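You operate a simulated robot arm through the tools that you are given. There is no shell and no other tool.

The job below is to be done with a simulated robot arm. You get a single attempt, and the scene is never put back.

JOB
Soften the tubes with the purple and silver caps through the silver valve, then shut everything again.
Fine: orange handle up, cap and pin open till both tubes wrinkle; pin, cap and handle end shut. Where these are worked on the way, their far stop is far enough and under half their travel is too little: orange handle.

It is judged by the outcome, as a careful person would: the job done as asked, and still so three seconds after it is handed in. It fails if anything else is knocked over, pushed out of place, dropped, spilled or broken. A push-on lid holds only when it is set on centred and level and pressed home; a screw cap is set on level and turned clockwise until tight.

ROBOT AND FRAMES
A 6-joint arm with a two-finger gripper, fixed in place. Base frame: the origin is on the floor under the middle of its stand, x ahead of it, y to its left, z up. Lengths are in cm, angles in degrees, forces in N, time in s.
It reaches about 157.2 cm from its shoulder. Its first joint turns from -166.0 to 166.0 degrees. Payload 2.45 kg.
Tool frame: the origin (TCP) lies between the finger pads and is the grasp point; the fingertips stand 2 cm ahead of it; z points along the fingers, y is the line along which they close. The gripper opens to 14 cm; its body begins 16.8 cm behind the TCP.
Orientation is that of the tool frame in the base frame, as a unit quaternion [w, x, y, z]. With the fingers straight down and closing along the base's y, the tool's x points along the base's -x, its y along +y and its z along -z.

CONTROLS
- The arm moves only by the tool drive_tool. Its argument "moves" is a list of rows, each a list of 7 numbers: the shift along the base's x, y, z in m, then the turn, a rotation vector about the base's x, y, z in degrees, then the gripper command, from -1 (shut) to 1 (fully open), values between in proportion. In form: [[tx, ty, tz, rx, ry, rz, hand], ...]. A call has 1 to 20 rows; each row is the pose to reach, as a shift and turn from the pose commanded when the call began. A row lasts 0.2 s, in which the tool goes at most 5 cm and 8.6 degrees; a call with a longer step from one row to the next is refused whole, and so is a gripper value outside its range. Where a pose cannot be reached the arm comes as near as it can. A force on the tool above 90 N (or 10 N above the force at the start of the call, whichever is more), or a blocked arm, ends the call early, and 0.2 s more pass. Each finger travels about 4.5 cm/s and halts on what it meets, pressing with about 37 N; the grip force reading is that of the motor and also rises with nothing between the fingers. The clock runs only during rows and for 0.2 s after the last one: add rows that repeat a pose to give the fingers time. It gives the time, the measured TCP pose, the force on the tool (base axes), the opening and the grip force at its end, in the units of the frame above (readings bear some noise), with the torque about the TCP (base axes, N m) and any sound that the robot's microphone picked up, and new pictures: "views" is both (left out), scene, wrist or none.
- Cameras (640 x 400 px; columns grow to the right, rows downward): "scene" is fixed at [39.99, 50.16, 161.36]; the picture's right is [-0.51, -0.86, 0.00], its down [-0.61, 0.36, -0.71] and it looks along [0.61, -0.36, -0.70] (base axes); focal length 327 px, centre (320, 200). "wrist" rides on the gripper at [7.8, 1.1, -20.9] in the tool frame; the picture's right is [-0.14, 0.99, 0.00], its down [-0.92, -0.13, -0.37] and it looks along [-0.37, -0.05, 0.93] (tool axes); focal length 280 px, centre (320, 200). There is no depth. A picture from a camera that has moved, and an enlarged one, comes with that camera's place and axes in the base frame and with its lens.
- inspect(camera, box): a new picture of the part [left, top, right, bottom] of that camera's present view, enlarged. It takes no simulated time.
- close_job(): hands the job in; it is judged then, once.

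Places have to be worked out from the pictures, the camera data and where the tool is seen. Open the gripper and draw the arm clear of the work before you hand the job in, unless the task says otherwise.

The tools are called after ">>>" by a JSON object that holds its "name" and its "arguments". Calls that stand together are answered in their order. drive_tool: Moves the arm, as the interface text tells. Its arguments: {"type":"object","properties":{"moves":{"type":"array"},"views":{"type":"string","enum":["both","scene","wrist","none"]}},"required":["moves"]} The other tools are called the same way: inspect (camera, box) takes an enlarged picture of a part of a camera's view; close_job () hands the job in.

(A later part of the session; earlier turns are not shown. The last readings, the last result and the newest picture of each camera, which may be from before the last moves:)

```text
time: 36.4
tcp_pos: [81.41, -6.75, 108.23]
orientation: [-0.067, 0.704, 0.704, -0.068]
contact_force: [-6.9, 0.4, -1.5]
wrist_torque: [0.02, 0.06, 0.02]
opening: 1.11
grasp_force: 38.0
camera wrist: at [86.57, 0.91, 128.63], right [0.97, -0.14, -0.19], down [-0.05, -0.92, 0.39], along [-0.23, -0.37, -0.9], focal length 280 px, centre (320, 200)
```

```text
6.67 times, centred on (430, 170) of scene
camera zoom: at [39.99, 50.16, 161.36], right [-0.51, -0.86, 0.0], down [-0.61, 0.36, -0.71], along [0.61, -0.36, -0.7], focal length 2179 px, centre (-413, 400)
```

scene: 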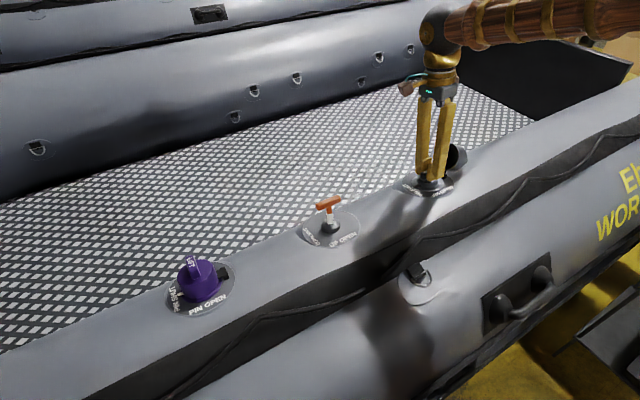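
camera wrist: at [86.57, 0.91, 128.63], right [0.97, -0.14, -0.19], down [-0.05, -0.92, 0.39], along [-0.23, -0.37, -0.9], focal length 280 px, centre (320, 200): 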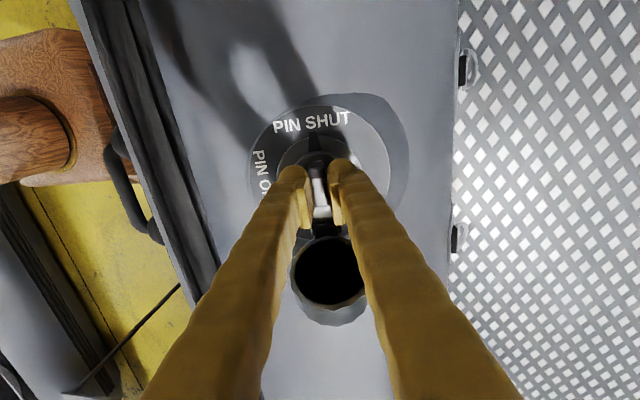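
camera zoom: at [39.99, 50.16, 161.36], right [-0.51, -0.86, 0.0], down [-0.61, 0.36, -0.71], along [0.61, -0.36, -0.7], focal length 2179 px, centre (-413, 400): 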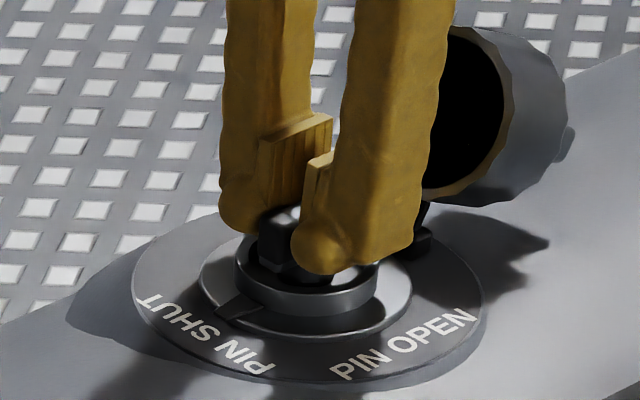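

The bar is gripped at 1.11 cm. I turn about the valve axis counter-clockwise 30° as a first test and watch torque and force.

>>> {"name": "drive_tool", "arguments": {"moves": [[0, 0, 0, 1.43, 0, 7.36, -1], [0, 0, 0, 2.86, 0, 14.72, -1], [0, 0, 0, 4.29, 0, 22.1, -1], [0, 0, 0, 5.72, 0, 29.45, -1], [0, 0, 0, 5.72, 0, 29.45, -1]], "views": "both"}}

>>> {"name": "inspect", "arguments": {"camera": "wrist", "box": [240, 110, 400, 230]}}

>>> {"name": "inspect", "arguments": {"camera": "scene", "box": [390, 140, 470, 200]}}

```text
time: 37.6
tcp_pos: [81.45, -6.86, 108.21]
orientation: [-0.083, 0.496, 0.863, -0.048]
contact_force: [-14.8, 10.6, 8.9]
wrist_torque: [0.08, 0.16, -0.01]
opening: 1.1
grasp_force: 38.2
camera wrist: at [82.6, 0.41, 129.39], right [0.91, 0.38, -0.18], down [0.42, -0.86, 0.3], along [-0.04, -0.34, -0.94], focal length 280 px, centre (320, 200)
```

scene: 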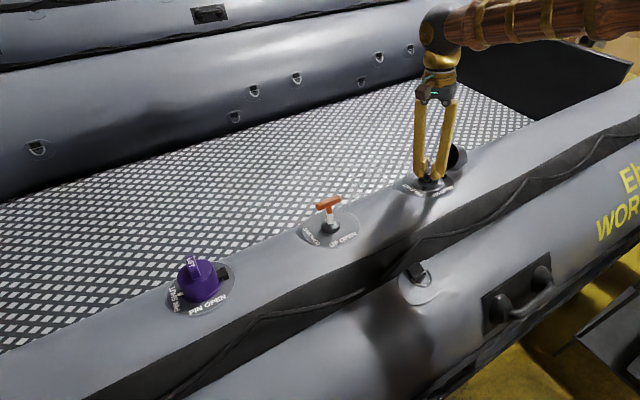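
wrist: 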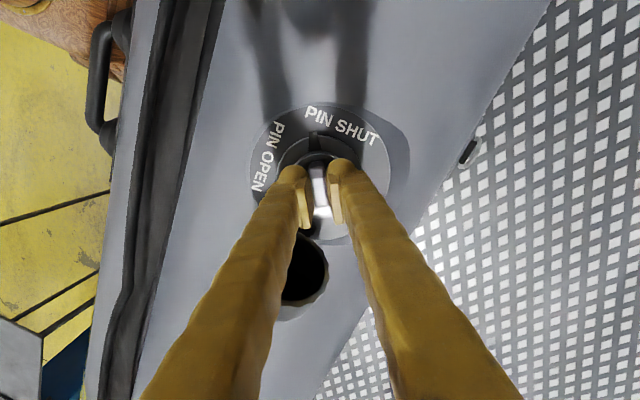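

```text
3.33 times, centred on (320, 170) of wrist
camera zoom: at [82.6, 0.41, 129.39], right [0.91, 0.38, -0.18], down [0.42, -0.86, 0.3], along [-0.04, -0.34, -0.94], focal length 935 px, centre (320, 300)
```

zoom: 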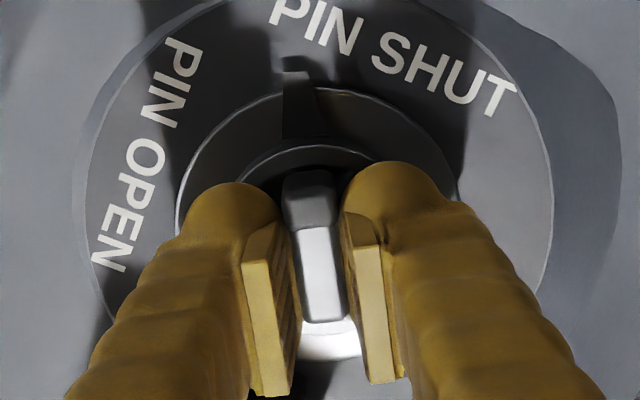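

```text
6.67 times, centred on (430, 170) of scene
camera zoom: at [39.99, 50.16, 161.36], right [-0.51, -0.86, 0.0], down [-0.61, 0.36, -0.71], along [0.61, -0.36, -0.7], focal length 2179 px, centre (-413, 400)
```

zoom: 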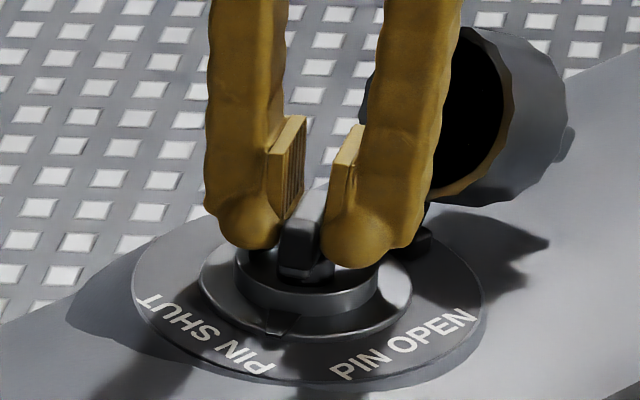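

The pin and its indicator wedge turn with the hand at low torque. I continue the remaining 60°.

>>> {"name": "drive_tool", "arguments": {"moves": [[0, 0, 0, 1.43, 0, 7.36, -1], [0, 0, 0, 2.86, 0, 14.72, -1], [0, 0, 0, 4.29, 0, 22.1, -1], [0, 0, 0, 5.72, 0, 29.45, -1], [0, 0, 0, 7.16, 0, 36.8, -1], [0, 0, 0, 8.59, 0, 44.2, -1], [0, 0, 0, 10.0, 0, 51.5, -1], [0, 0, 0, 11.45, 0, 58.9, -1], [0, 0, 0, 11.45, 0, 58.9, -1]], "views": "both"}}

>>> {"name": "inspect", "arguments": {"camera": "wrist", "box": [240, 110, 400, 230]}}

>>> {"name": "inspect", "arguments": {"camera": "scene", "box": [390, 140, 470, 200]}}

```text
time: 39.6
tcp_pos: [81.49, -7.03, 108.15]
orientation: [-0.095, 0.0, 0.995, 0.0]
contact_force: [15.4, 19.5, 10.8]
wrist_torque: [0.15, -0.31, -0.32]
opening: 1.09
grasp_force: 38.2
camera wrist: at [77.86, -5.77, 130.3], right [0.13, 0.99, -0.03], down [0.97, -0.13, 0.19], along [0.18, -0.05, -0.98], focal length 280 px, centre (320, 200)
```

scene: 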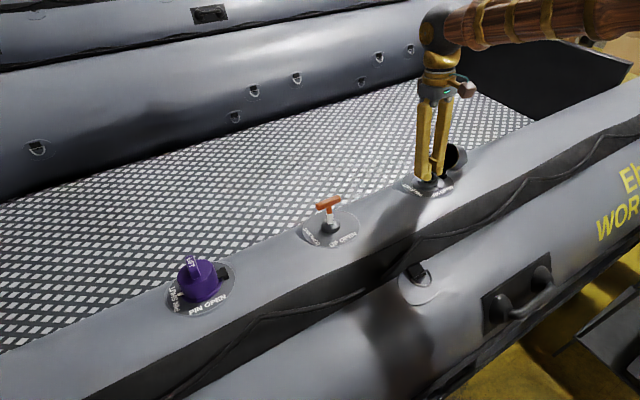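
wrist: 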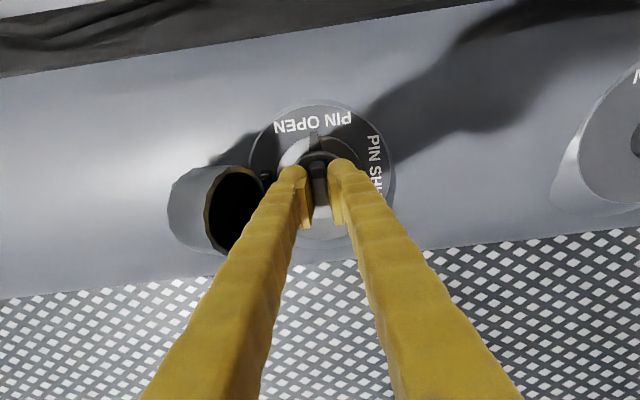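

```text
3.33 times, centred on (320, 170) of wrist
camera zoom: at [77.86, -5.77, 130.3], right [0.13, 0.99, -0.03], down [0.97, -0.13, 0.19], along [0.18, -0.05, -0.98], focal length 935 px, centre (320, 300)
```

zoom: 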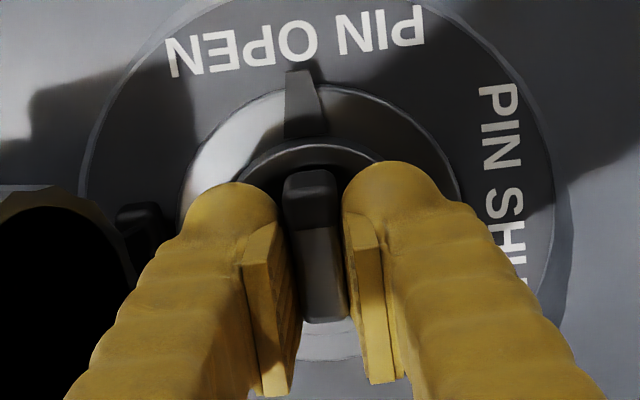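

```text
6.67 times, centred on (430, 170) of scene
camera zoom: at [39.99, 50.16, 161.36], right [-0.51, -0.86, 0.0], down [-0.61, 0.36, -0.71], along [0.61, -0.36, -0.7], focal length 2179 px, centre (-413, 400)
```

zoom: 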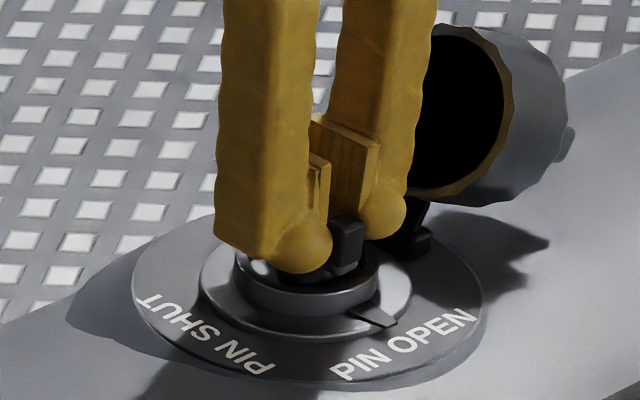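

The wedge now points at PIN OPEN. No hiss was reported yet, so I try a little further turn to check whether it is at its stop, and let some time pass.

>>> {"name": "drive_tool", "arguments": {"moves": [[0, 0, 0, 0.76, 0, 3.9, -1], [0, 0, 0, 1.53, 0, 7.85, -1], [0, 0, 0, 1.53, 0, 7.85, -1], [0, 0, 0, 1.53, 0, 7.85, -1], [0, 0, 0, 1.53, 0, 7.85, -1]], "views": "both"}}

>>> {"name": "inspect", "arguments": {"camera": "wrist", "box": [240, 110, 400, 230]}}

>>> {"name": "inspect", "arguments": {"camera": "scene", "box": [390, 140, 470, 200]}}

```text
time: 40.8
tcp_pos: [81.6, -6.71, 108.16]
orientation: [-0.096, -0.07, 0.993, 0.007]
contact_force: [12.4, 22.4, 12.2]
wrist_torque: [0.04, -0.07, -1.09]
opening: 1.4
grasp_force: 40.3
camera wrist: at [77.77, -6.86, 130.3], right [0.0, 1.0, 0.0], down [0.98, 0.0, 0.19], along [0.19, 0.0, -0.98], focal length 280 px, centre (320, 200)
```

scene: 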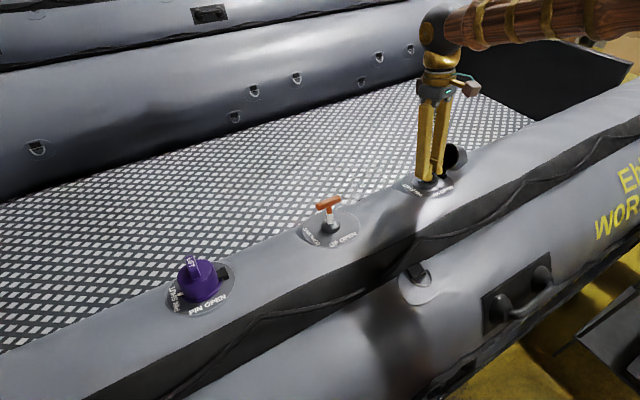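
wrist: 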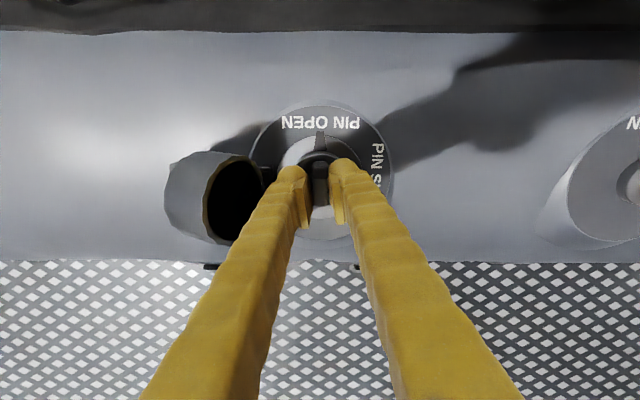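

```text
3.33 times, centred on (320, 170) of wrist
camera zoom: at [77.77, -6.86, 130.3], right [0.0, 1.0, 0.0], down [0.98, 0.0, 0.19], along [0.19, 0.0, -0.98], focal length 935 px, centre (320, 300)
```

zoom: 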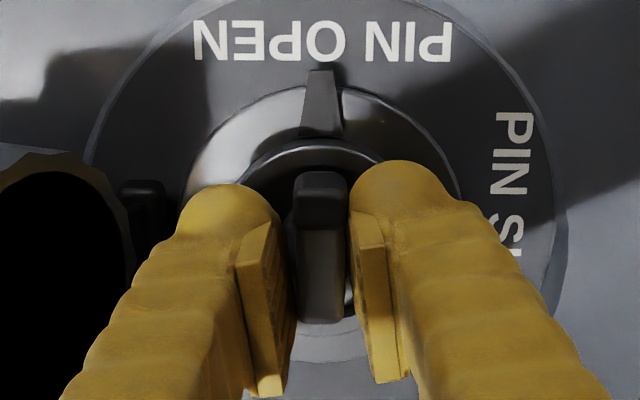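

```text
6.67 times, centred on (430, 170) of scene
camera zoom: at [39.99, 50.16, 161.36], right [-0.51, -0.86, 0.0], down [-0.61, 0.36, -0.71], along [0.61, -0.36, -0.7], focal length 2179 px, centre (-413, 400)
```

zoom: 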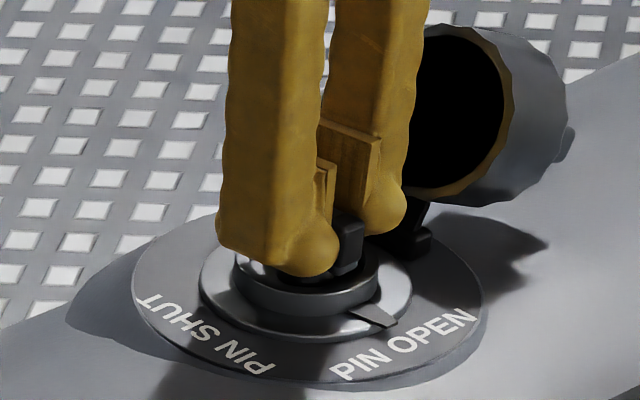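

The pin is at its open stop (torque rose to 1.1 N·m, fingers spread while the pin stayed). I relax the extra turn, release, rise a bit along the axis and wait while watching the tubes.

>>> {"name": "drive_tool", "arguments": {"moves": [[0, 0, 0, -0.76, 0, -3.9, -1], [0, 0, 0, -1.53, 0, -7.85, -1], [0, 0, 0, -1.53, 0, -7.85, -0.8], [0, 0, 0, -1.53, 0, -7.85, -0.5], [0, 0, 0, -1.53, 0, -7.85, -0.35], [0.004, 0, 0.02, -1.53, 0, -7.85, -0.35], [0.011, 0, 0.055, -1.53, 0, -7.85, -0.35], [0.018, 0, 0.09, -1.53, 0, -7.85, -0.35], [0.024, 0, 0.12, -1.53, 0, -7.85, -0.35], [0.024, 0, 0.12, -1.53, 0, -7.85, -0.35]], "views": "both"}}

>>> {"name": "inspect", "arguments": {"camera": "scene", "box": [390, 140, 470, 200]}}

>>> {"name": "inspect", "arguments": {"camera": "wrist", "box": [240, 90, 400, 210]}}

```text
time: 43.0
tcp_pos: [83.82, -6.85, 120.13]
orientation: [-0.096, 0.0, 0.995, 0.0]
contact_force: [0.0, -0.5, 0.1]
wrist_torque: [-0.04, 0.01, 0.03]
opening: 4.55
grasp_force: 0.0
camera wrist: at [80.21, -5.83, 142.25], right [0.13, 0.99, -0.03], down [0.97, -0.13, 0.19], along [0.18, -0.05, -0.98], focal length 280 px, centre (320, 200)
```

scene: 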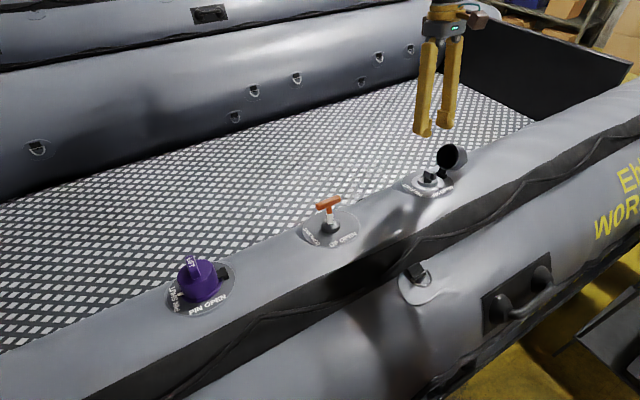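
wrist: 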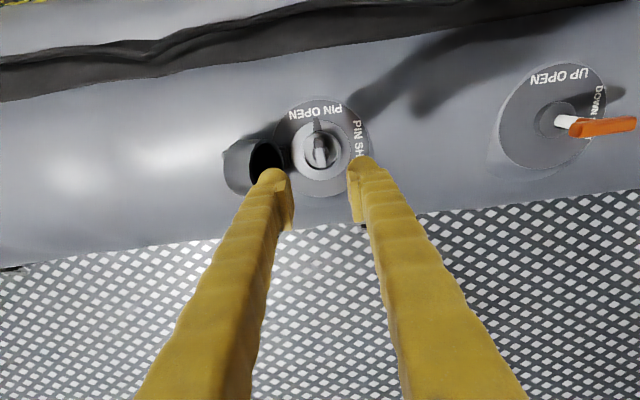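

```text
6.67 times, centred on (430, 170) of scene
camera zoom: at [39.99, 50.16, 161.36], right [-0.51, -0.86, 0.0], down [-0.61, 0.36, -0.71], along [0.61, -0.36, -0.7], focal length 2179 px, centre (-413, 400)
```

zoom: 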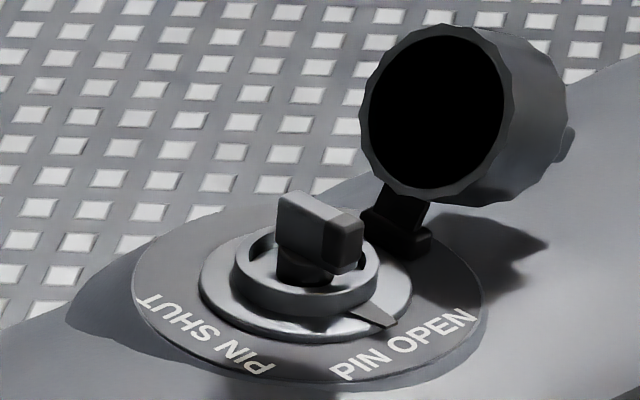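

```text
3.33 times, centred on (320, 150) of wrist
camera zoom: at [80.21, -5.83, 142.25], right [0.13, 0.99, -0.03], down [0.97, -0.13, 0.19], along [0.18, -0.05, -0.98], focal length 935 px, centre (320, 367)
```

zoom: 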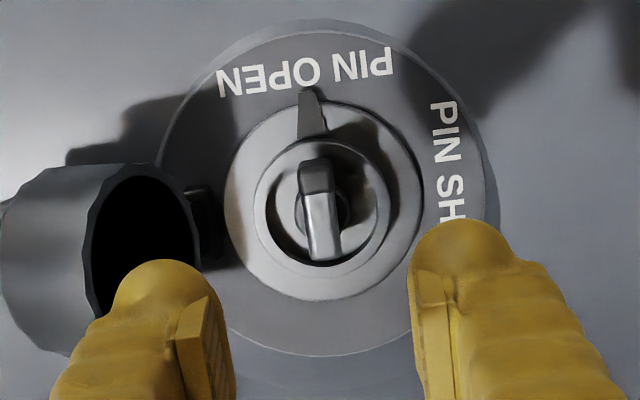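

The wedge sits at PIN OPEN and the pin stays there. I raise the hand to a spot where the wrist camera sees the whole tube and wait about 3 s.

>>> {"name": "drive_tool", "arguments": {"moves": [[-0.01, 0.02, 0.035, 0, 0, 0, -0.35], [-0.02, 0.05, 0.07, 0, 0, 0, -0.35], [-0.04, 0.08, 0.1, 0, 0, 0, -0.35], [-0.06, 0.11, 0.13, 0, 0, 0, -0.35], [-0.08, 0.14, 0.16, 0, 0, 0, -0.35], [-0.1, 0.16, 0.19, 0, 0, 0, -0.35], [-0.12, 0.18, 0.2, 0, 0, 0, -0.35], [-0.12, 0.18, 0.2, 0, 0, 0, -0.35], [-0.12, 0.18, 0.2, 0, 0, 0, -0.35], [-0.12, 0.18, 0.2, 0, 0, 0, -0.35], [-0.12, 0.18, 0.2, 0, 0, 0, -0.35], [-0.12, 0.18, 0.2, 0, 0, 0, -0.35], [-0.12, 0.18, 0.2, 0, 0, 0, -0.35], [-0.12, 0.18, 0.2, 0, 0, 0, -0.35]], "views": "both"}}

```text
time: 46.0
tcp_pos: [71.82, 11.2, 140.15]
orientation: [-0.096, 0.001, 0.995, 0.001]
contact_force: [0.3, -0.6, 0.2]
wrist_torque: [0.0, 0.0, 0.0]
opening: 4.58
grasp_force: 0.0
camera wrist: at [68.29, 12.23, 162.26], right [0.13, 0.99, -0.03], down [0.97, -0.13, 0.19], along [0.18, -0.05, -0.98], focal length 280 px, centre (320, 200)
```

scene: 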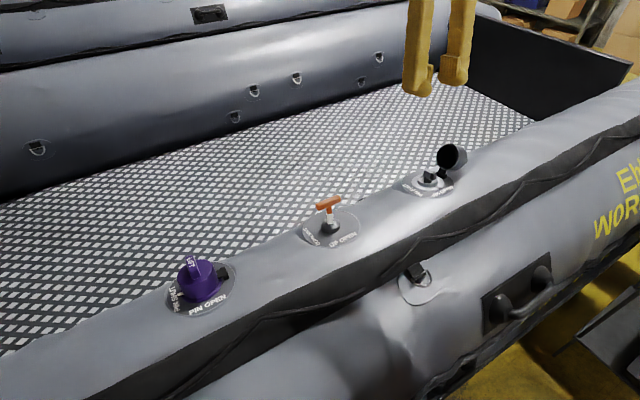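
wrist: 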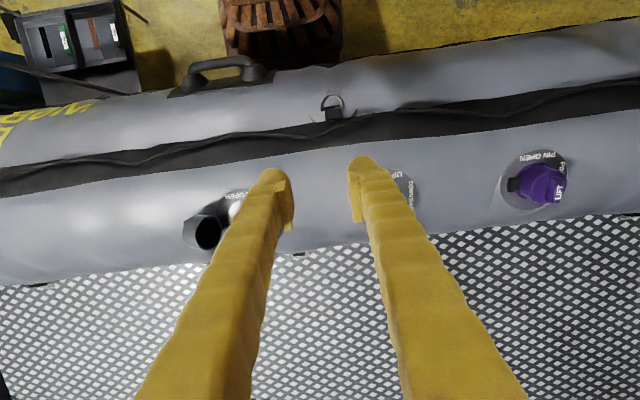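

The tube surface is beginning to dimple, but no distinct wrinkles yet. I wait another 4 s.

>>> {"name": "drive_tool", "arguments": {"moves": [[0, 0, 0, 0, 0, 0, -0.35], [0, 0, 0, 0, 0, 0, -0.35], [0, 0, 0, 0, 0, 0, -0.35], [0, 0, 0, 0, 0, 0, -0.35], [0, 0, 0, 0, 0, 0, -0.35], [0, 0, 0, 0, 0, 0, -0.35], [0, 0, 0, 0, 0, 0, -0.35], [0, 0, 0, 0, 0, 0, -0.35], [0, 0, 0, 0, 0, 0, -0.35], [0, 0, 0, 0, 0, 0, -0.35], [0, 0, 0, 0, 0, 0, -0.35], [0, 0, 0, 0, 0, 0, -0.35], [0, 0, 0, 0, 0, 0, -0.35], [0, 0, 0, 0, 0, 0, -0.35], [0, 0, 0, 0, 0, 0, -0.35], [0, 0, 0, 0, 0, 0, -0.35], [0, 0, 0, 0, 0, 0, -0.35], [0, 0, 0, 0, 0, 0, -0.35], [0, 0, 0, 0, 0, 0, -0.35]], "views": "both"}}

>>> {"name": "inspect", "arguments": {"camera": "scene", "box": [0, 200, 320, 400]}}

>>> {"name": "inspect", "arguments": {"camera": "scene", "box": [320, 60, 640, 260]}}

```text
time: 50.0
tcp_pos: [71.93, 11.17, 140.13]
orientation: [-0.097, 0.0, 0.995, 0.0]
contact_force: [0.9, 0.3, -0.2]
wrist_torque: [-0.02, 0.01, -0.02]
opening: 4.53
grasp_force: 0.0
camera wrist: at [68.29, 12.23, 162.26], right [0.13, 0.99, -0.03], down [0.97, -0.13, 0.19], along [0.18, -0.05, -0.98], focal length 280 px, centre (320, 200)
```

scene: 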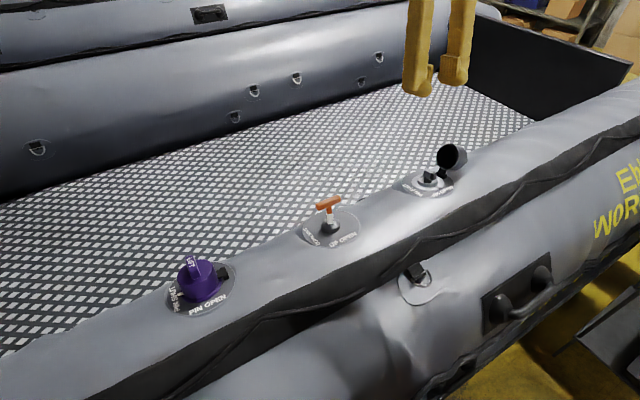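
wrist: 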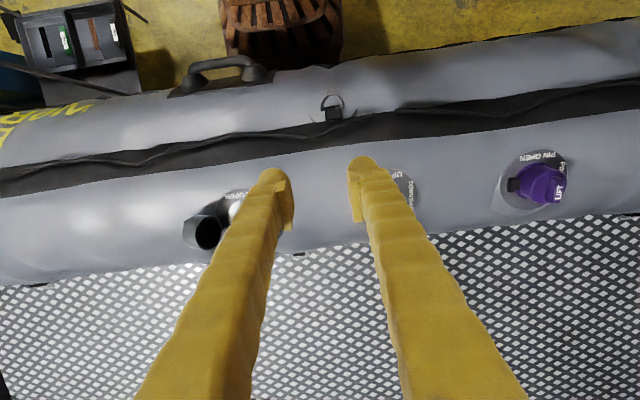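

```text
2.00 times, centred on (160, 300) of scene
camera zoom: at [39.99, 50.16, 161.36], right [-0.51, -0.86, 0.0], down [-0.61, 0.36, -0.71], along [0.61, -0.36, -0.7], focal length 654 px, centre (640, 0)
```

zoom: 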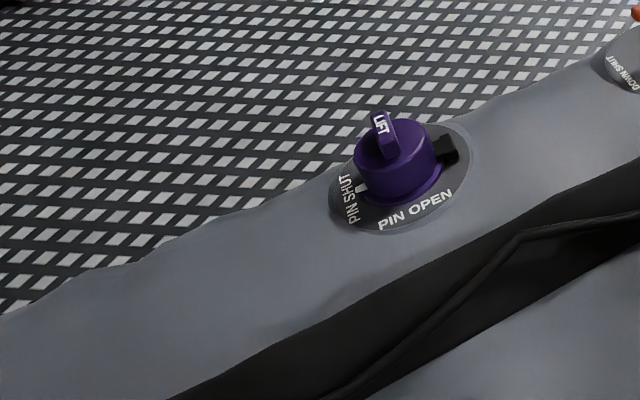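

```text
2.00 times, centred on (480, 160) of scene
camera zoom: at [39.99, 50.16, 161.36], right [-0.51, -0.86, 0.0], down [-0.61, 0.36, -0.71], along [0.61, -0.36, -0.7], focal length 654 px, centre (0, 280)
```

zoom: 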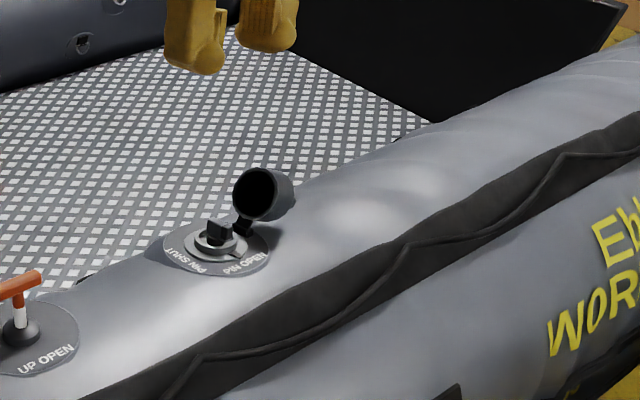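

Both halves of the tube are starting to show waviness at their edges. I wait a further 4 s and compare.

>>> {"name": "drive_tool", "arguments": {"moves": [[0, 0, 0, 0, 0, 0, -0.35], [0, 0, 0, 0, 0, 0, -0.35], [0, 0, 0, 0, 0, 0, -0.35], [0, 0, 0, 0, 0, 0, -0.35], [0, 0, 0, 0, 0, 0, -0.35], [0, 0, 0, 0, 0, 0, -0.35], [0, 0, 0, 0, 0, 0, -0.35], [0, 0, 0, 0, 0, 0, -0.35], [0, 0, 0, 0, 0, 0, -0.35], [0, 0, 0, 0, 0, 0, -0.35], [0, 0, 0, 0, 0, 0, -0.35], [0, 0, 0, 0, 0, 0, -0.35], [0, 0, 0, 0, 0, 0, -0.35], [0, 0, 0, 0, 0, 0, -0.35], [0, 0, 0, 0, 0, 0, -0.35], [0, 0, 0, 0, 0, 0, -0.35], [0, 0, 0, 0, 0, 0, -0.35], [0, 0, 0, 0, 0, 0, -0.35], [0, 0, 0, 0, 0, 0, -0.35]], "views": "both"}}

>>> {"name": "inspect", "arguments": {"camera": "scene", "box": [0, 200, 320, 400]}}

>>> {"name": "inspect", "arguments": {"camera": "scene", "box": [320, 60, 640, 260]}}

```text
time: 54.0
tcp_pos: [71.9, 11.09, 140.24]
orientation: [-0.096, 0.0, 0.995, 0.0]
contact_force: [0.2, 0.4, 0.0]
wrist_torque: [-0.05, -0.01, -0.02]
opening: 4.53
grasp_force: 0.0
camera wrist: at [68.29, 12.23, 162.26], right [0.13, 0.99, -0.03], down [0.97, -0.13, 0.19], along [0.18, -0.05, -0.98], focal length 280 px, centre (320, 200)
```

scene: 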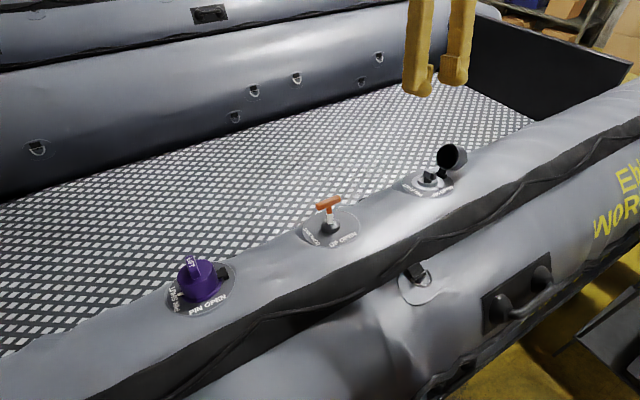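
wrist: 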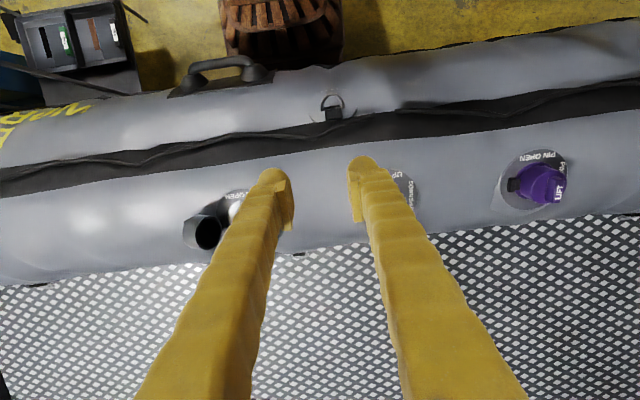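

```text
2.00 times, centred on (160, 300) of scene
camera zoom: at [39.99, 50.16, 161.36], right [-0.51, -0.86, 0.0], down [-0.61, 0.36, -0.71], along [0.61, -0.36, -0.7], focal length 654 px, centre (640, 0)
```

zoom: 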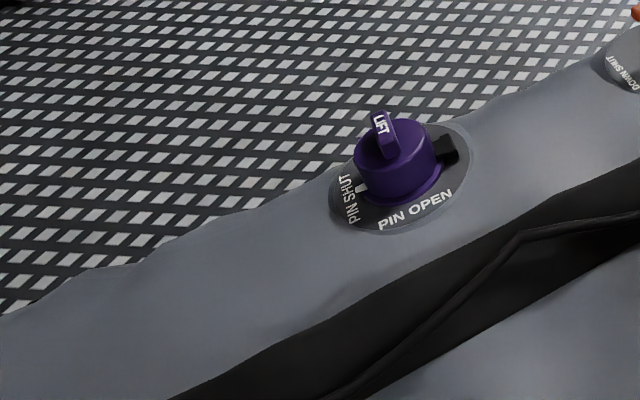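

```text
2.00 times, centred on (480, 160) of scene
camera zoom: at [39.99, 50.16, 161.36], right [-0.51, -0.86, 0.0], down [-0.61, 0.36, -0.71], along [0.61, -0.36, -0.7], focal length 654 px, centre (0, 280)
```

zoom: 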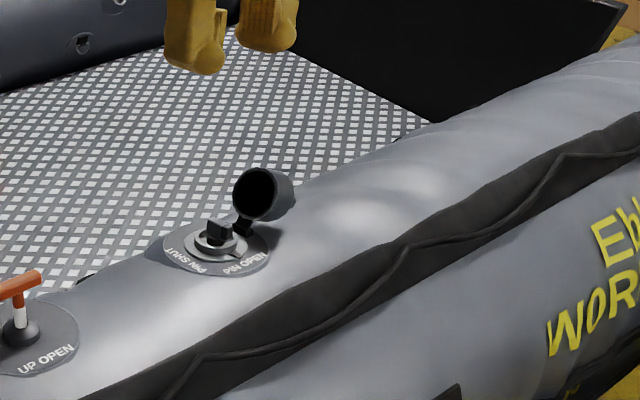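

Wrinkles are growing slowly. I keep waiting and comparing.

>>> {"name": "drive_tool", "arguments": {"moves": [[0, 0, 0, 0, 0, 0, -0.35], [0, 0, 0, 0, 0, 0, -0.35], [0, 0, 0, 0, 0, 0, -0.35], [0, 0, 0, 0, 0, 0, -0.35], [0, 0, 0, 0, 0, 0, -0.35], [0, 0, 0, 0, 0, 0, -0.35], [0, 0, 0, 0, 0, 0, -0.35], [0, 0, 0, 0, 0, 0, -0.35], [0, 0, 0, 0, 0, 0, -0.35], [0, 0, 0, 0, 0, 0, -0.35], [0, 0, 0, 0, 0, 0, -0.35], [0, 0, 0, 0, 0, 0, -0.35], [0, 0, 0, 0, 0, 0, -0.35], [0, 0, 0, 0, 0, 0, -0.35], [0, 0, 0, 0, 0, 0, -0.35], [0, 0, 0, 0, 0, 0, -0.35], [0, 0, 0, 0, 0, 0, -0.35], [0, 0, 0, 0, 0, 0, -0.35], [0, 0, 0, 0, 0, 0, -0.35], [0, 0, 0, 0, 0, 0, -0.35]], "views": "scene"}}

>>> {"name": "inspect", "arguments": {"camera": "scene", "box": [0, 200, 320, 400]}}

>>> {"name": "inspect", "arguments": {"camera": "scene", "box": [320, 60, 640, 260]}}

```text
time: 58.2
tcp_pos: [71.97, 11.12, 140.18]
orientation: [-0.096, 0.001, 0.995, 0.0]
contact_force: [0.0, -0.3, -0.1]
wrist_torque: [0.0, -0.03, -0.01]
opening: 4.57
grasp_force: 0.0
```

scene: 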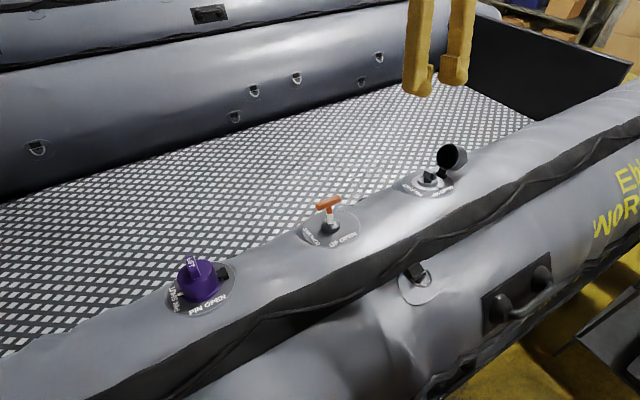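

```text
2.00 times, centred on (160, 300) of scene
camera zoom: at [39.99, 50.16, 161.36], right [-0.51, -0.86, 0.0], down [-0.61, 0.36, -0.71], along [0.61, -0.36, -0.7], focal length 654 px, centre (640, 0)
```

zoom: 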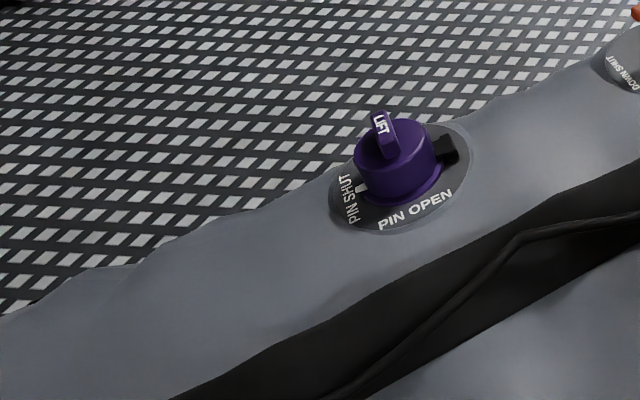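

```text
2.00 times, centred on (480, 160) of scene
camera zoom: at [39.99, 50.16, 161.36], right [-0.51, -0.86, 0.0], down [-0.61, 0.36, -0.71], along [0.61, -0.36, -0.7], focal length 654 px, centre (0, 280)
```

zoom: 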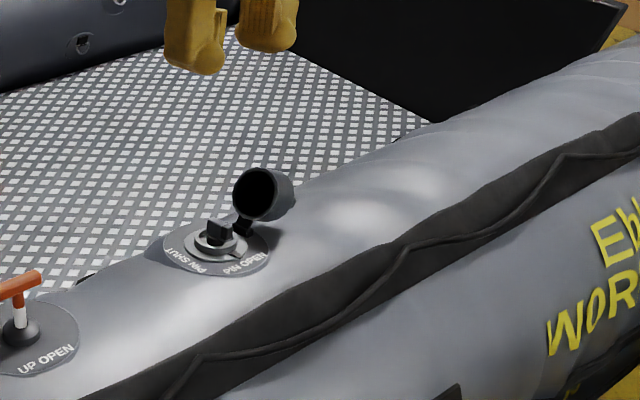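

The change is gradual; to judge the wrinkling better I take closer wrist views, first over the purple-cap half.

>>> {"name": "drive_tool", "arguments": {"moves": [[0, 0.04, 0, 0, 0, 0, 0.2], [0, 0.08, 0, 0, 0, 0, 0.5], [0, 0.12, 0, 0, 0, 0, 0.8], [0, 0.16, 0, 0, 0, 0, 1], [0, 0.2, 0, 0, 0, 0, 1], [0, 0.24, 0, 0, 0, 0, 1], [0, 0.28, 0, 0, 0, 0, 1], [0, 0.32, 0, 0, 0, 0, 1], [0, 0.36, 0, 0, 0, 0, 1], [0, 0.38, 0, 0, 0, 0, 1], [0, 0.38, 0, 0, 0, 0, 1]], "views": "both"}}

>>> {"name": "inspect", "arguments": {"camera": "wrist", "box": [180, 50, 440, 260]}}

```text
time: 60.6
tcp_pos: [71.95, 49.34, 140.11]
orientation: [-0.096, 0.0, 0.995, 0.0]
contact_force: [-1.1, -0.7, -1.0]
wrist_torque: [-0.01, 0.04, -0.01]
opening: 14.01
grasp_force: 0.0
camera wrist: at [68.33, 50.41, 162.15], right [0.13, 0.99, -0.03], down [0.97, -0.13, 0.19], along [0.18, -0.05, -0.98], focal length 280 px, centre (320, 200)
```

scene: 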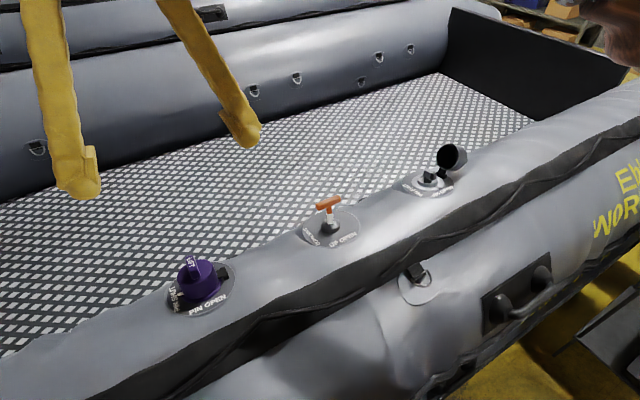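
wrist: 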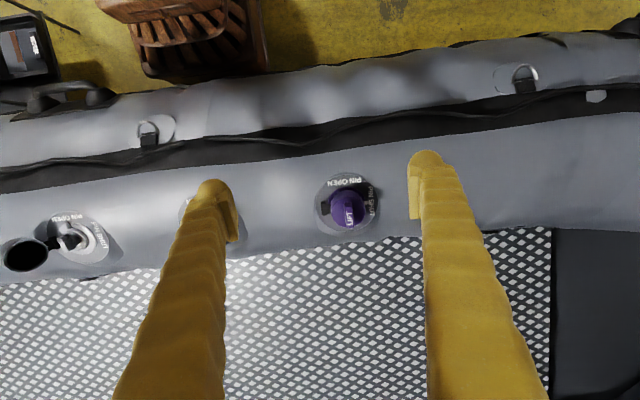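

```text
1.90 times, centred on (310, 155) of wrist
camera zoom: at [68.33, 50.41, 162.15], right [0.13, 0.99, -0.03], down [0.97, -0.13, 0.19], along [0.18, -0.05, -0.98], focal length 534 px, centre (339, 286)
```

zoom: 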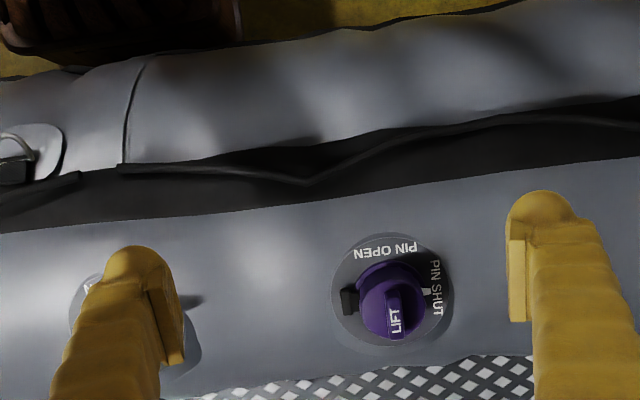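

The purple half shows undulating folds on its outer side. Now I look at the silver half the same way.

>>> {"name": "drive_tool", "arguments": {"moves": [[0, -0.045, 0, 0, 0, 0, 1], [0, -0.09, 0, 0, 0, 0, 1], [0, -0.135, 0, 0, 0, 0, 1], [0, -0.18, 0, 0, 0, 0, 1], [0, -0.225, 0, 0, 0, 0, 1], [0, -0.27, 0, 0, 0, 0, 1], [0, -0.315, 0, 0, 0, 0, 1], [0, -0.36, 0, 0, 0, 0, 1], [0, -0.405, 0, 0, 0, 0, 1], [0, -0.45, 0, 0, 0, 0, 1], [0, -0.495, 0, 0, 0, 0, 1], [0, -0.54, 0, 0, 0, 0, 1], [0, -0.56, 0, 0, 0, 0, 1], [0, -0.56, 0, 0, 0, 0, 1]], "views": "both"}}

>>> {"name": "inspect", "arguments": {"camera": "wrist", "box": [180, 50, 440, 260]}}

>>> {"name": "inspect", "arguments": {"camera": "scene", "box": [0, 200, 320, 400]}}

>>> {"name": "inspect", "arguments": {"camera": "scene", "box": [320, 60, 640, 260]}}

>>> {"name": "inspect", "arguments": {"camera": "scene", "box": [300, 220, 640, 400]}}

```text
time: 63.6
tcp_pos: [71.86, -6.66, 140.39]
orientation: [-0.096, 0.0, 0.995, -0.001]
contact_force: [-0.1, -0.4, 0.0]
wrist_torque: [-0.01, -0.04, 0.03]
opening: 13.99
grasp_force: 0.0
camera wrist: at [68.22, -5.63, 162.37], right [0.13, 0.99, -0.03], down [0.97, -0.13, 0.19], along [0.18, -0.05, -0.98], focal length 280 px, centre (320, 200)
```

scene: 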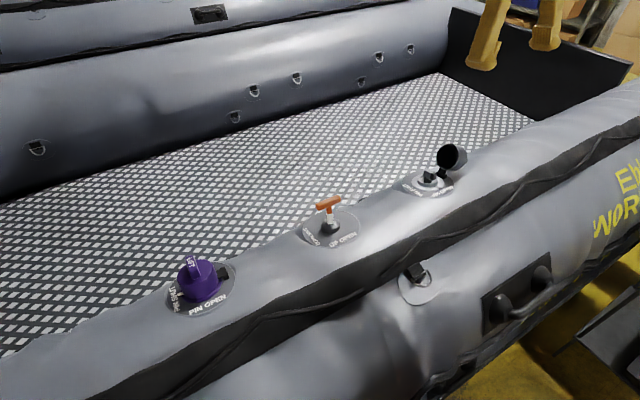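
wrist: 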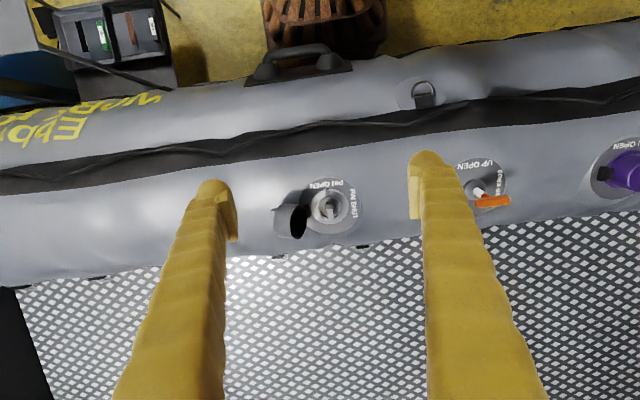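

```text
1.90 times, centred on (310, 155) of wrist
camera zoom: at [68.22, -5.63, 162.37], right [0.13, 0.99, -0.03], down [0.97, -0.13, 0.19], along [0.18, -0.05, -0.98], focal length 534 px, centre (339, 286)
```

zoom: 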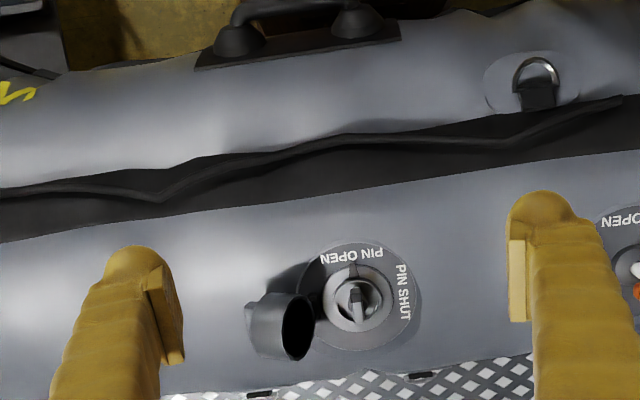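

```text
2.00 times, centred on (160, 300) of scene
camera zoom: at [39.99, 50.16, 161.36], right [-0.51, -0.86, 0.0], down [-0.61, 0.36, -0.71], along [0.61, -0.36, -0.7], focal length 654 px, centre (640, 0)
```

zoom: 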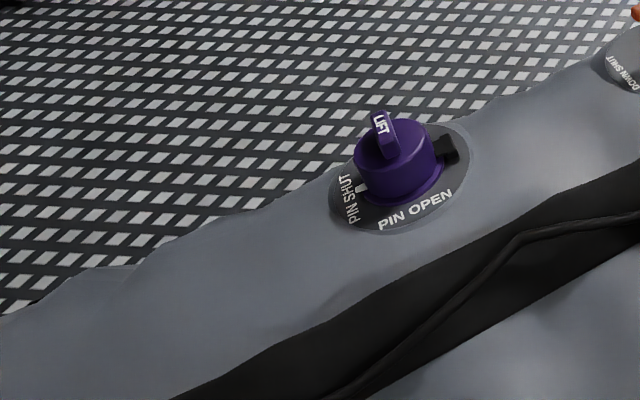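

```text
2.00 times, centred on (480, 160) of scene
camera zoom: at [39.99, 50.16, 161.36], right [-0.51, -0.86, 0.0], down [-0.61, 0.36, -0.71], along [0.61, -0.36, -0.7], focal length 654 px, centre (0, 280)
```

zoom: 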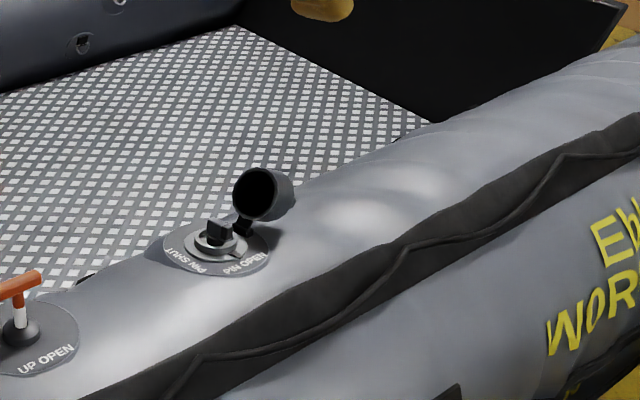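

```text
1.88 times, centred on (470, 310) of scene
camera zoom: at [39.99, 50.16, 161.36], right [-0.51, -0.86, 0.0], down [-0.61, 0.36, -0.71], along [0.61, -0.36, -0.7], focal length 615 px, centre (38, -7)
```

zoom: 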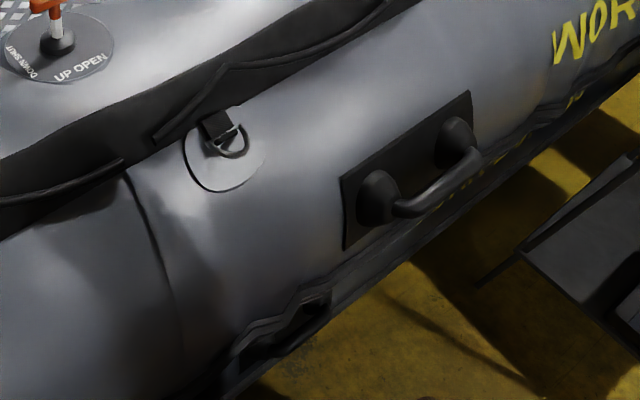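

Folds are visible but shallow. I wait on with the hand parked here and compare again.

>>> {"name": "drive_tool", "arguments": {"moves": [[0, 0, 0, 0, 0, 0, 1], [0, 0, 0, 0, 0, 0, 1], [0, 0, 0, 0, 0, 0, 1], [0, 0, 0, 0, 0, 0, 1], [0, 0, 0, 0, 0, 0, 1], [0, 0, 0, 0, 0, 0, 1], [0, 0, 0, 0, 0, 0, 1], [0, 0, 0, 0, 0, 0, 1], [0, 0, 0, 0, 0, 0, 1], [0, 0, 0, 0, 0, 0, 1], [0, 0, 0, 0, 0, 0, 1], [0, 0, 0, 0, 0, 0, 1], [0, 0, 0, 0, 0, 0, 1], [0, 0, 0, 0, 0, 0, 1], [0, 0, 0, 0, 0, 0, 1], [0, 0, 0, 0, 0, 0, 1], [0, 0, 0, 0, 0, 0, 1], [0, 0, 0, 0, 0, 0, 1], [0, 0, 0, 0, 0, 0, 1], [0, 0, 0, 0, 0, 0, 1]], "views": "none"}}

>>> {"name": "drive_tool", "arguments": {"moves": [[0, 0, 0, 0, 0, 0, 1], [0, 0, 0, 0, 0, 0, 1], [0, 0, 0, 0, 0, 0, 1], [0, 0, 0, 0, 0, 0, 1], [0, 0, 0, 0, 0, 0, 1], [0, 0, 0, 0, 0, 0, 1], [0, 0, 0, 0, 0, 0, 1], [0, 0, 0, 0, 0, 0, 1], [0, 0, 0, 0, 0, 0, 1], [0, 0, 0, 0, 0, 0, 1], [0, 0, 0, 0, 0, 0, 1], [0, 0, 0, 0, 0, 0, 1], [0, 0, 0, 0, 0, 0, 1], [0, 0, 0, 0, 0, 0, 1], [0, 0, 0, 0, 0, 0, 1], [0, 0, 0, 0, 0, 0, 1], [0, 0, 0, 0, 0, 0, 1], [0, 0, 0, 0, 0, 0, 1], [0, 0, 0, 0, 0, 0, 1], [0, 0, 0, 0, 0, 0, 1]], "views": "both"}}

>>> {"name": "inspect", "arguments": {"camera": "wrist", "box": [180, 50, 440, 260]}}

>>> {"name": "inspect", "arguments": {"camera": "scene", "box": [0, 200, 320, 400]}}

>>> {"name": "inspect", "arguments": {"camera": "scene", "box": [300, 220, 640, 400]}}

```text
time: 67.8
tcp_pos: [71.84, -6.74, 140.25]
orientation: [-0.096, 0.0, 0.995, 0.0]
contact_force: [0.0, 0.1, 0.3]
wrist_torque: [0.02, 0.02, 0.03]
opening: 13.99
grasp_force: 0.0
```

```text
time: 72.0
tcp_pos: [71.92, -6.74, 140.27]
orientation: [-0.096, 0.0, 0.995, -0.001]
contact_force: [-0.2, 0.3, -0.4]
wrist_torque: [0.02, -0.03, 0.01]
opening: 14.03
grasp_force: 0.0
camera wrist: at [68.22, -5.6, 162.36], right [0.13, 0.99, -0.03], down [0.97, -0.13, 0.19], along [0.18, -0.05, -0.98], focal length 280 px, centre (320, 200)
```

scene: 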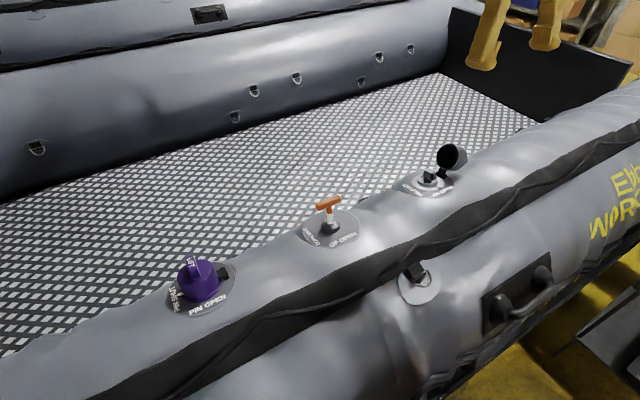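
wrist: 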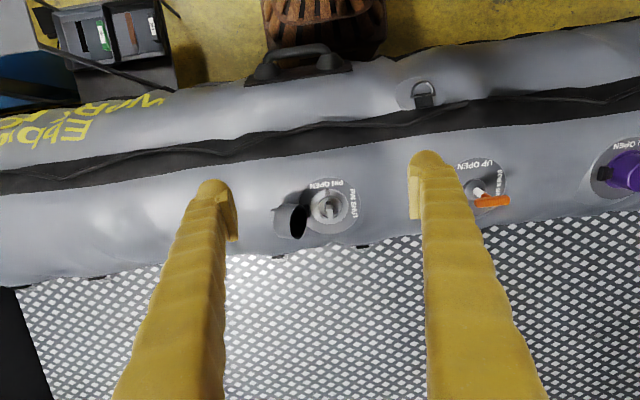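

```text
1.90 times, centred on (310, 155) of wrist
camera zoom: at [68.22, -5.6, 162.36], right [0.13, 0.99, -0.03], down [0.97, -0.13, 0.19], along [0.18, -0.05, -0.98], focal length 534 px, centre (339, 286)
```

zoom: 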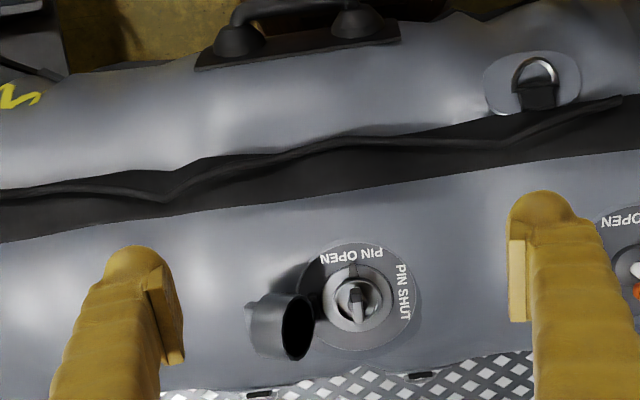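

```text
2.00 times, centred on (160, 300) of scene
camera zoom: at [39.99, 50.16, 161.36], right [-0.51, -0.86, 0.0], down [-0.61, 0.36, -0.71], along [0.61, -0.36, -0.7], focal length 654 px, centre (640, 0)
```

zoom: 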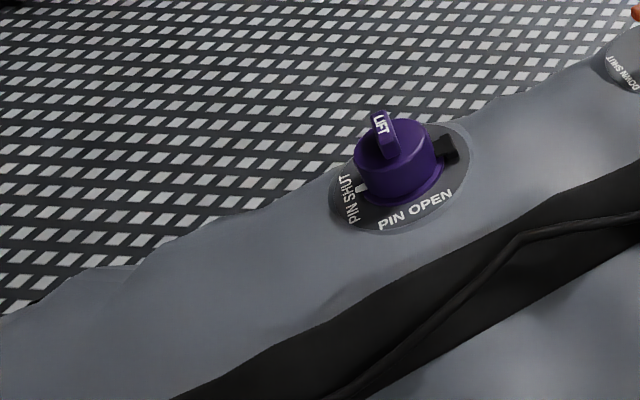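

```text
1.88 times, centred on (470, 310) of scene
camera zoom: at [39.99, 50.16, 161.36], right [-0.51, -0.86, 0.0], down [-0.61, 0.36, -0.71], along [0.61, -0.36, -0.7], focal length 615 px, centre (38, -7)
```

zoom: 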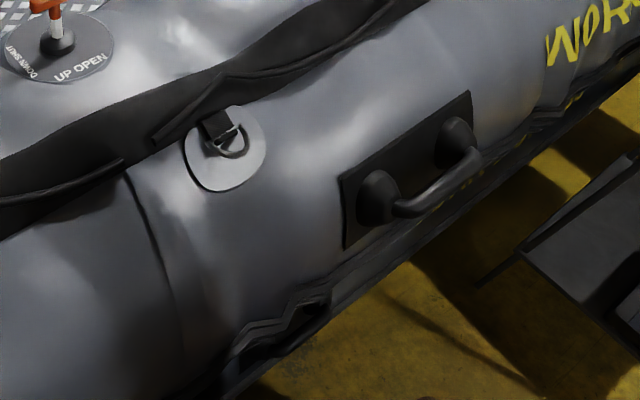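

The silver half now shows sharp folds (near the D-ring, the lettering and the valve); the purple half still looks smoother. I wait on for it to follow.

>>> {"name": "drive_tool", "arguments": {"moves": [[0, 0, 0, 0, 0, 0, 1], [0, 0, 0, 0, 0, 0, 1], [0, 0, 0, 0, 0, 0, 1], [0, 0, 0, 0, 0, 0, 1], [0, 0, 0, 0, 0, 0, 1], [0, 0, 0, 0, 0, 0, 1], [0, 0, 0, 0, 0, 0, 1], [0, 0, 0, 0, 0, 0, 1], [0, 0, 0, 0, 0, 0, 1], [0, 0, 0, 0, 0, 0, 1], [0, 0, 0, 0, 0, 0, 1], [0, 0, 0, 0, 0, 0, 1], [0, 0, 0, 0, 0, 0, 1], [0, 0, 0, 0, 0, 0, 1], [0, 0, 0, 0, 0, 0, 1], [0, 0, 0, 0, 0, 0, 1], [0, 0, 0, 0, 0, 0, 1], [0, 0, 0, 0, 0, 0, 1], [0, 0, 0, 0, 0, 0, 1], [0, 0, 0, 0, 0, 0, 1]], "views": "scene"}}

>>> {"name": "inspect", "arguments": {"camera": "scene", "box": [0, 200, 320, 400]}}

>>> {"name": "inspect", "arguments": {"camera": "scene", "box": [200, 200, 440, 400]}}

>>> {"name": "inspect", "arguments": {"camera": "scene", "box": [320, 60, 640, 260]}}

```text
time: 76.2
tcp_pos: [71.7, -6.64, 140.3]
orientation: [-0.096, 0.0, 0.995, 0.0]
contact_force: [-0.2, -0.8, 0.6]
wrist_torque: [-0.01, 0.02, 0.01]
opening: 14.01
grasp_force: 0.0
```

scene: 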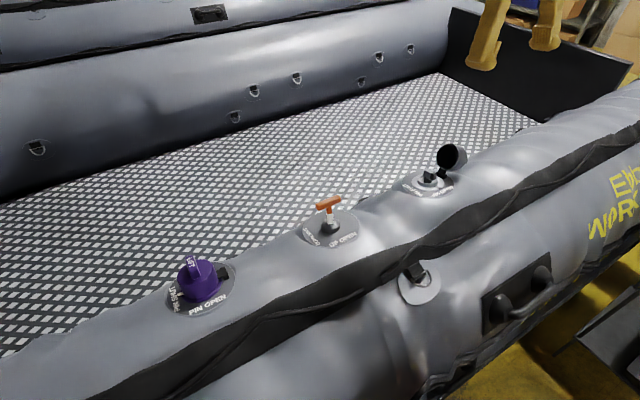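

```text
2.00 times, centred on (160, 300) of scene
camera zoom: at [39.99, 50.16, 161.36], right [-0.51, -0.86, 0.0], down [-0.61, 0.36, -0.71], along [0.61, -0.36, -0.7], focal length 654 px, centre (640, 0)
```

zoom: 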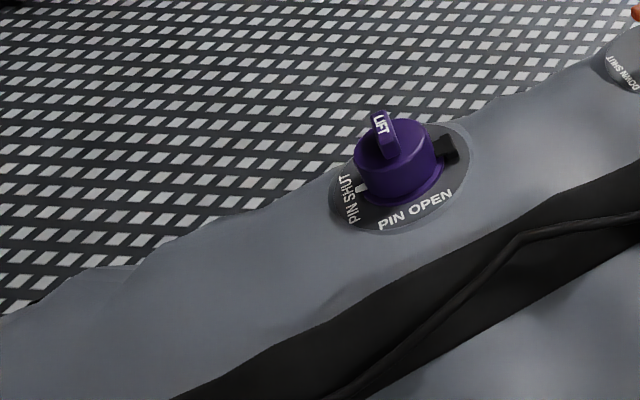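

```text
2.00 times, centred on (320, 300) of scene
camera zoom: at [39.99, 50.16, 161.36], right [-0.51, -0.86, 0.0], down [-0.61, 0.36, -0.71], along [0.61, -0.36, -0.7], focal length 654 px, centre (320, 0)
```

zoom: 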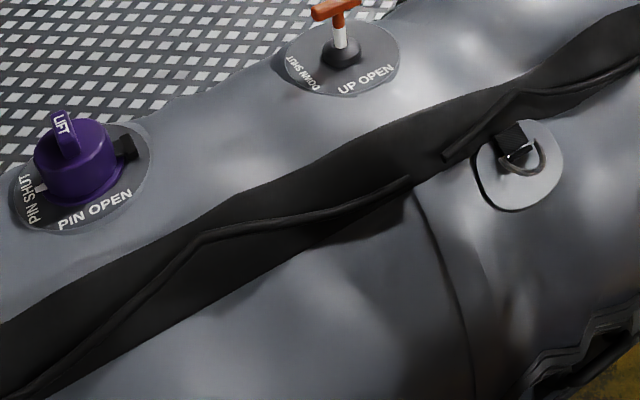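

```text
2.00 times, centred on (480, 160) of scene
camera zoom: at [39.99, 50.16, 161.36], right [-0.51, -0.86, 0.0], down [-0.61, 0.36, -0.71], along [0.61, -0.36, -0.7], focal length 654 px, centre (0, 280)
```

zoom: 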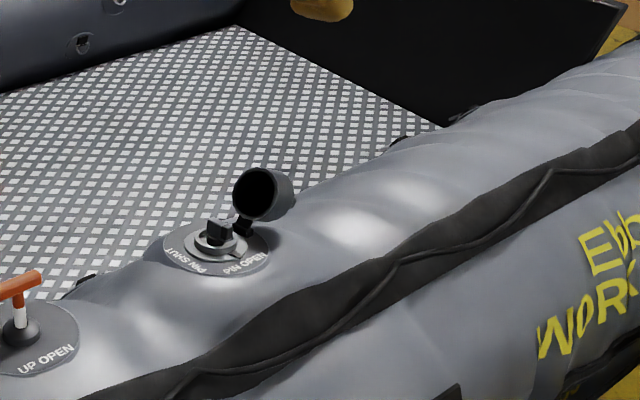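

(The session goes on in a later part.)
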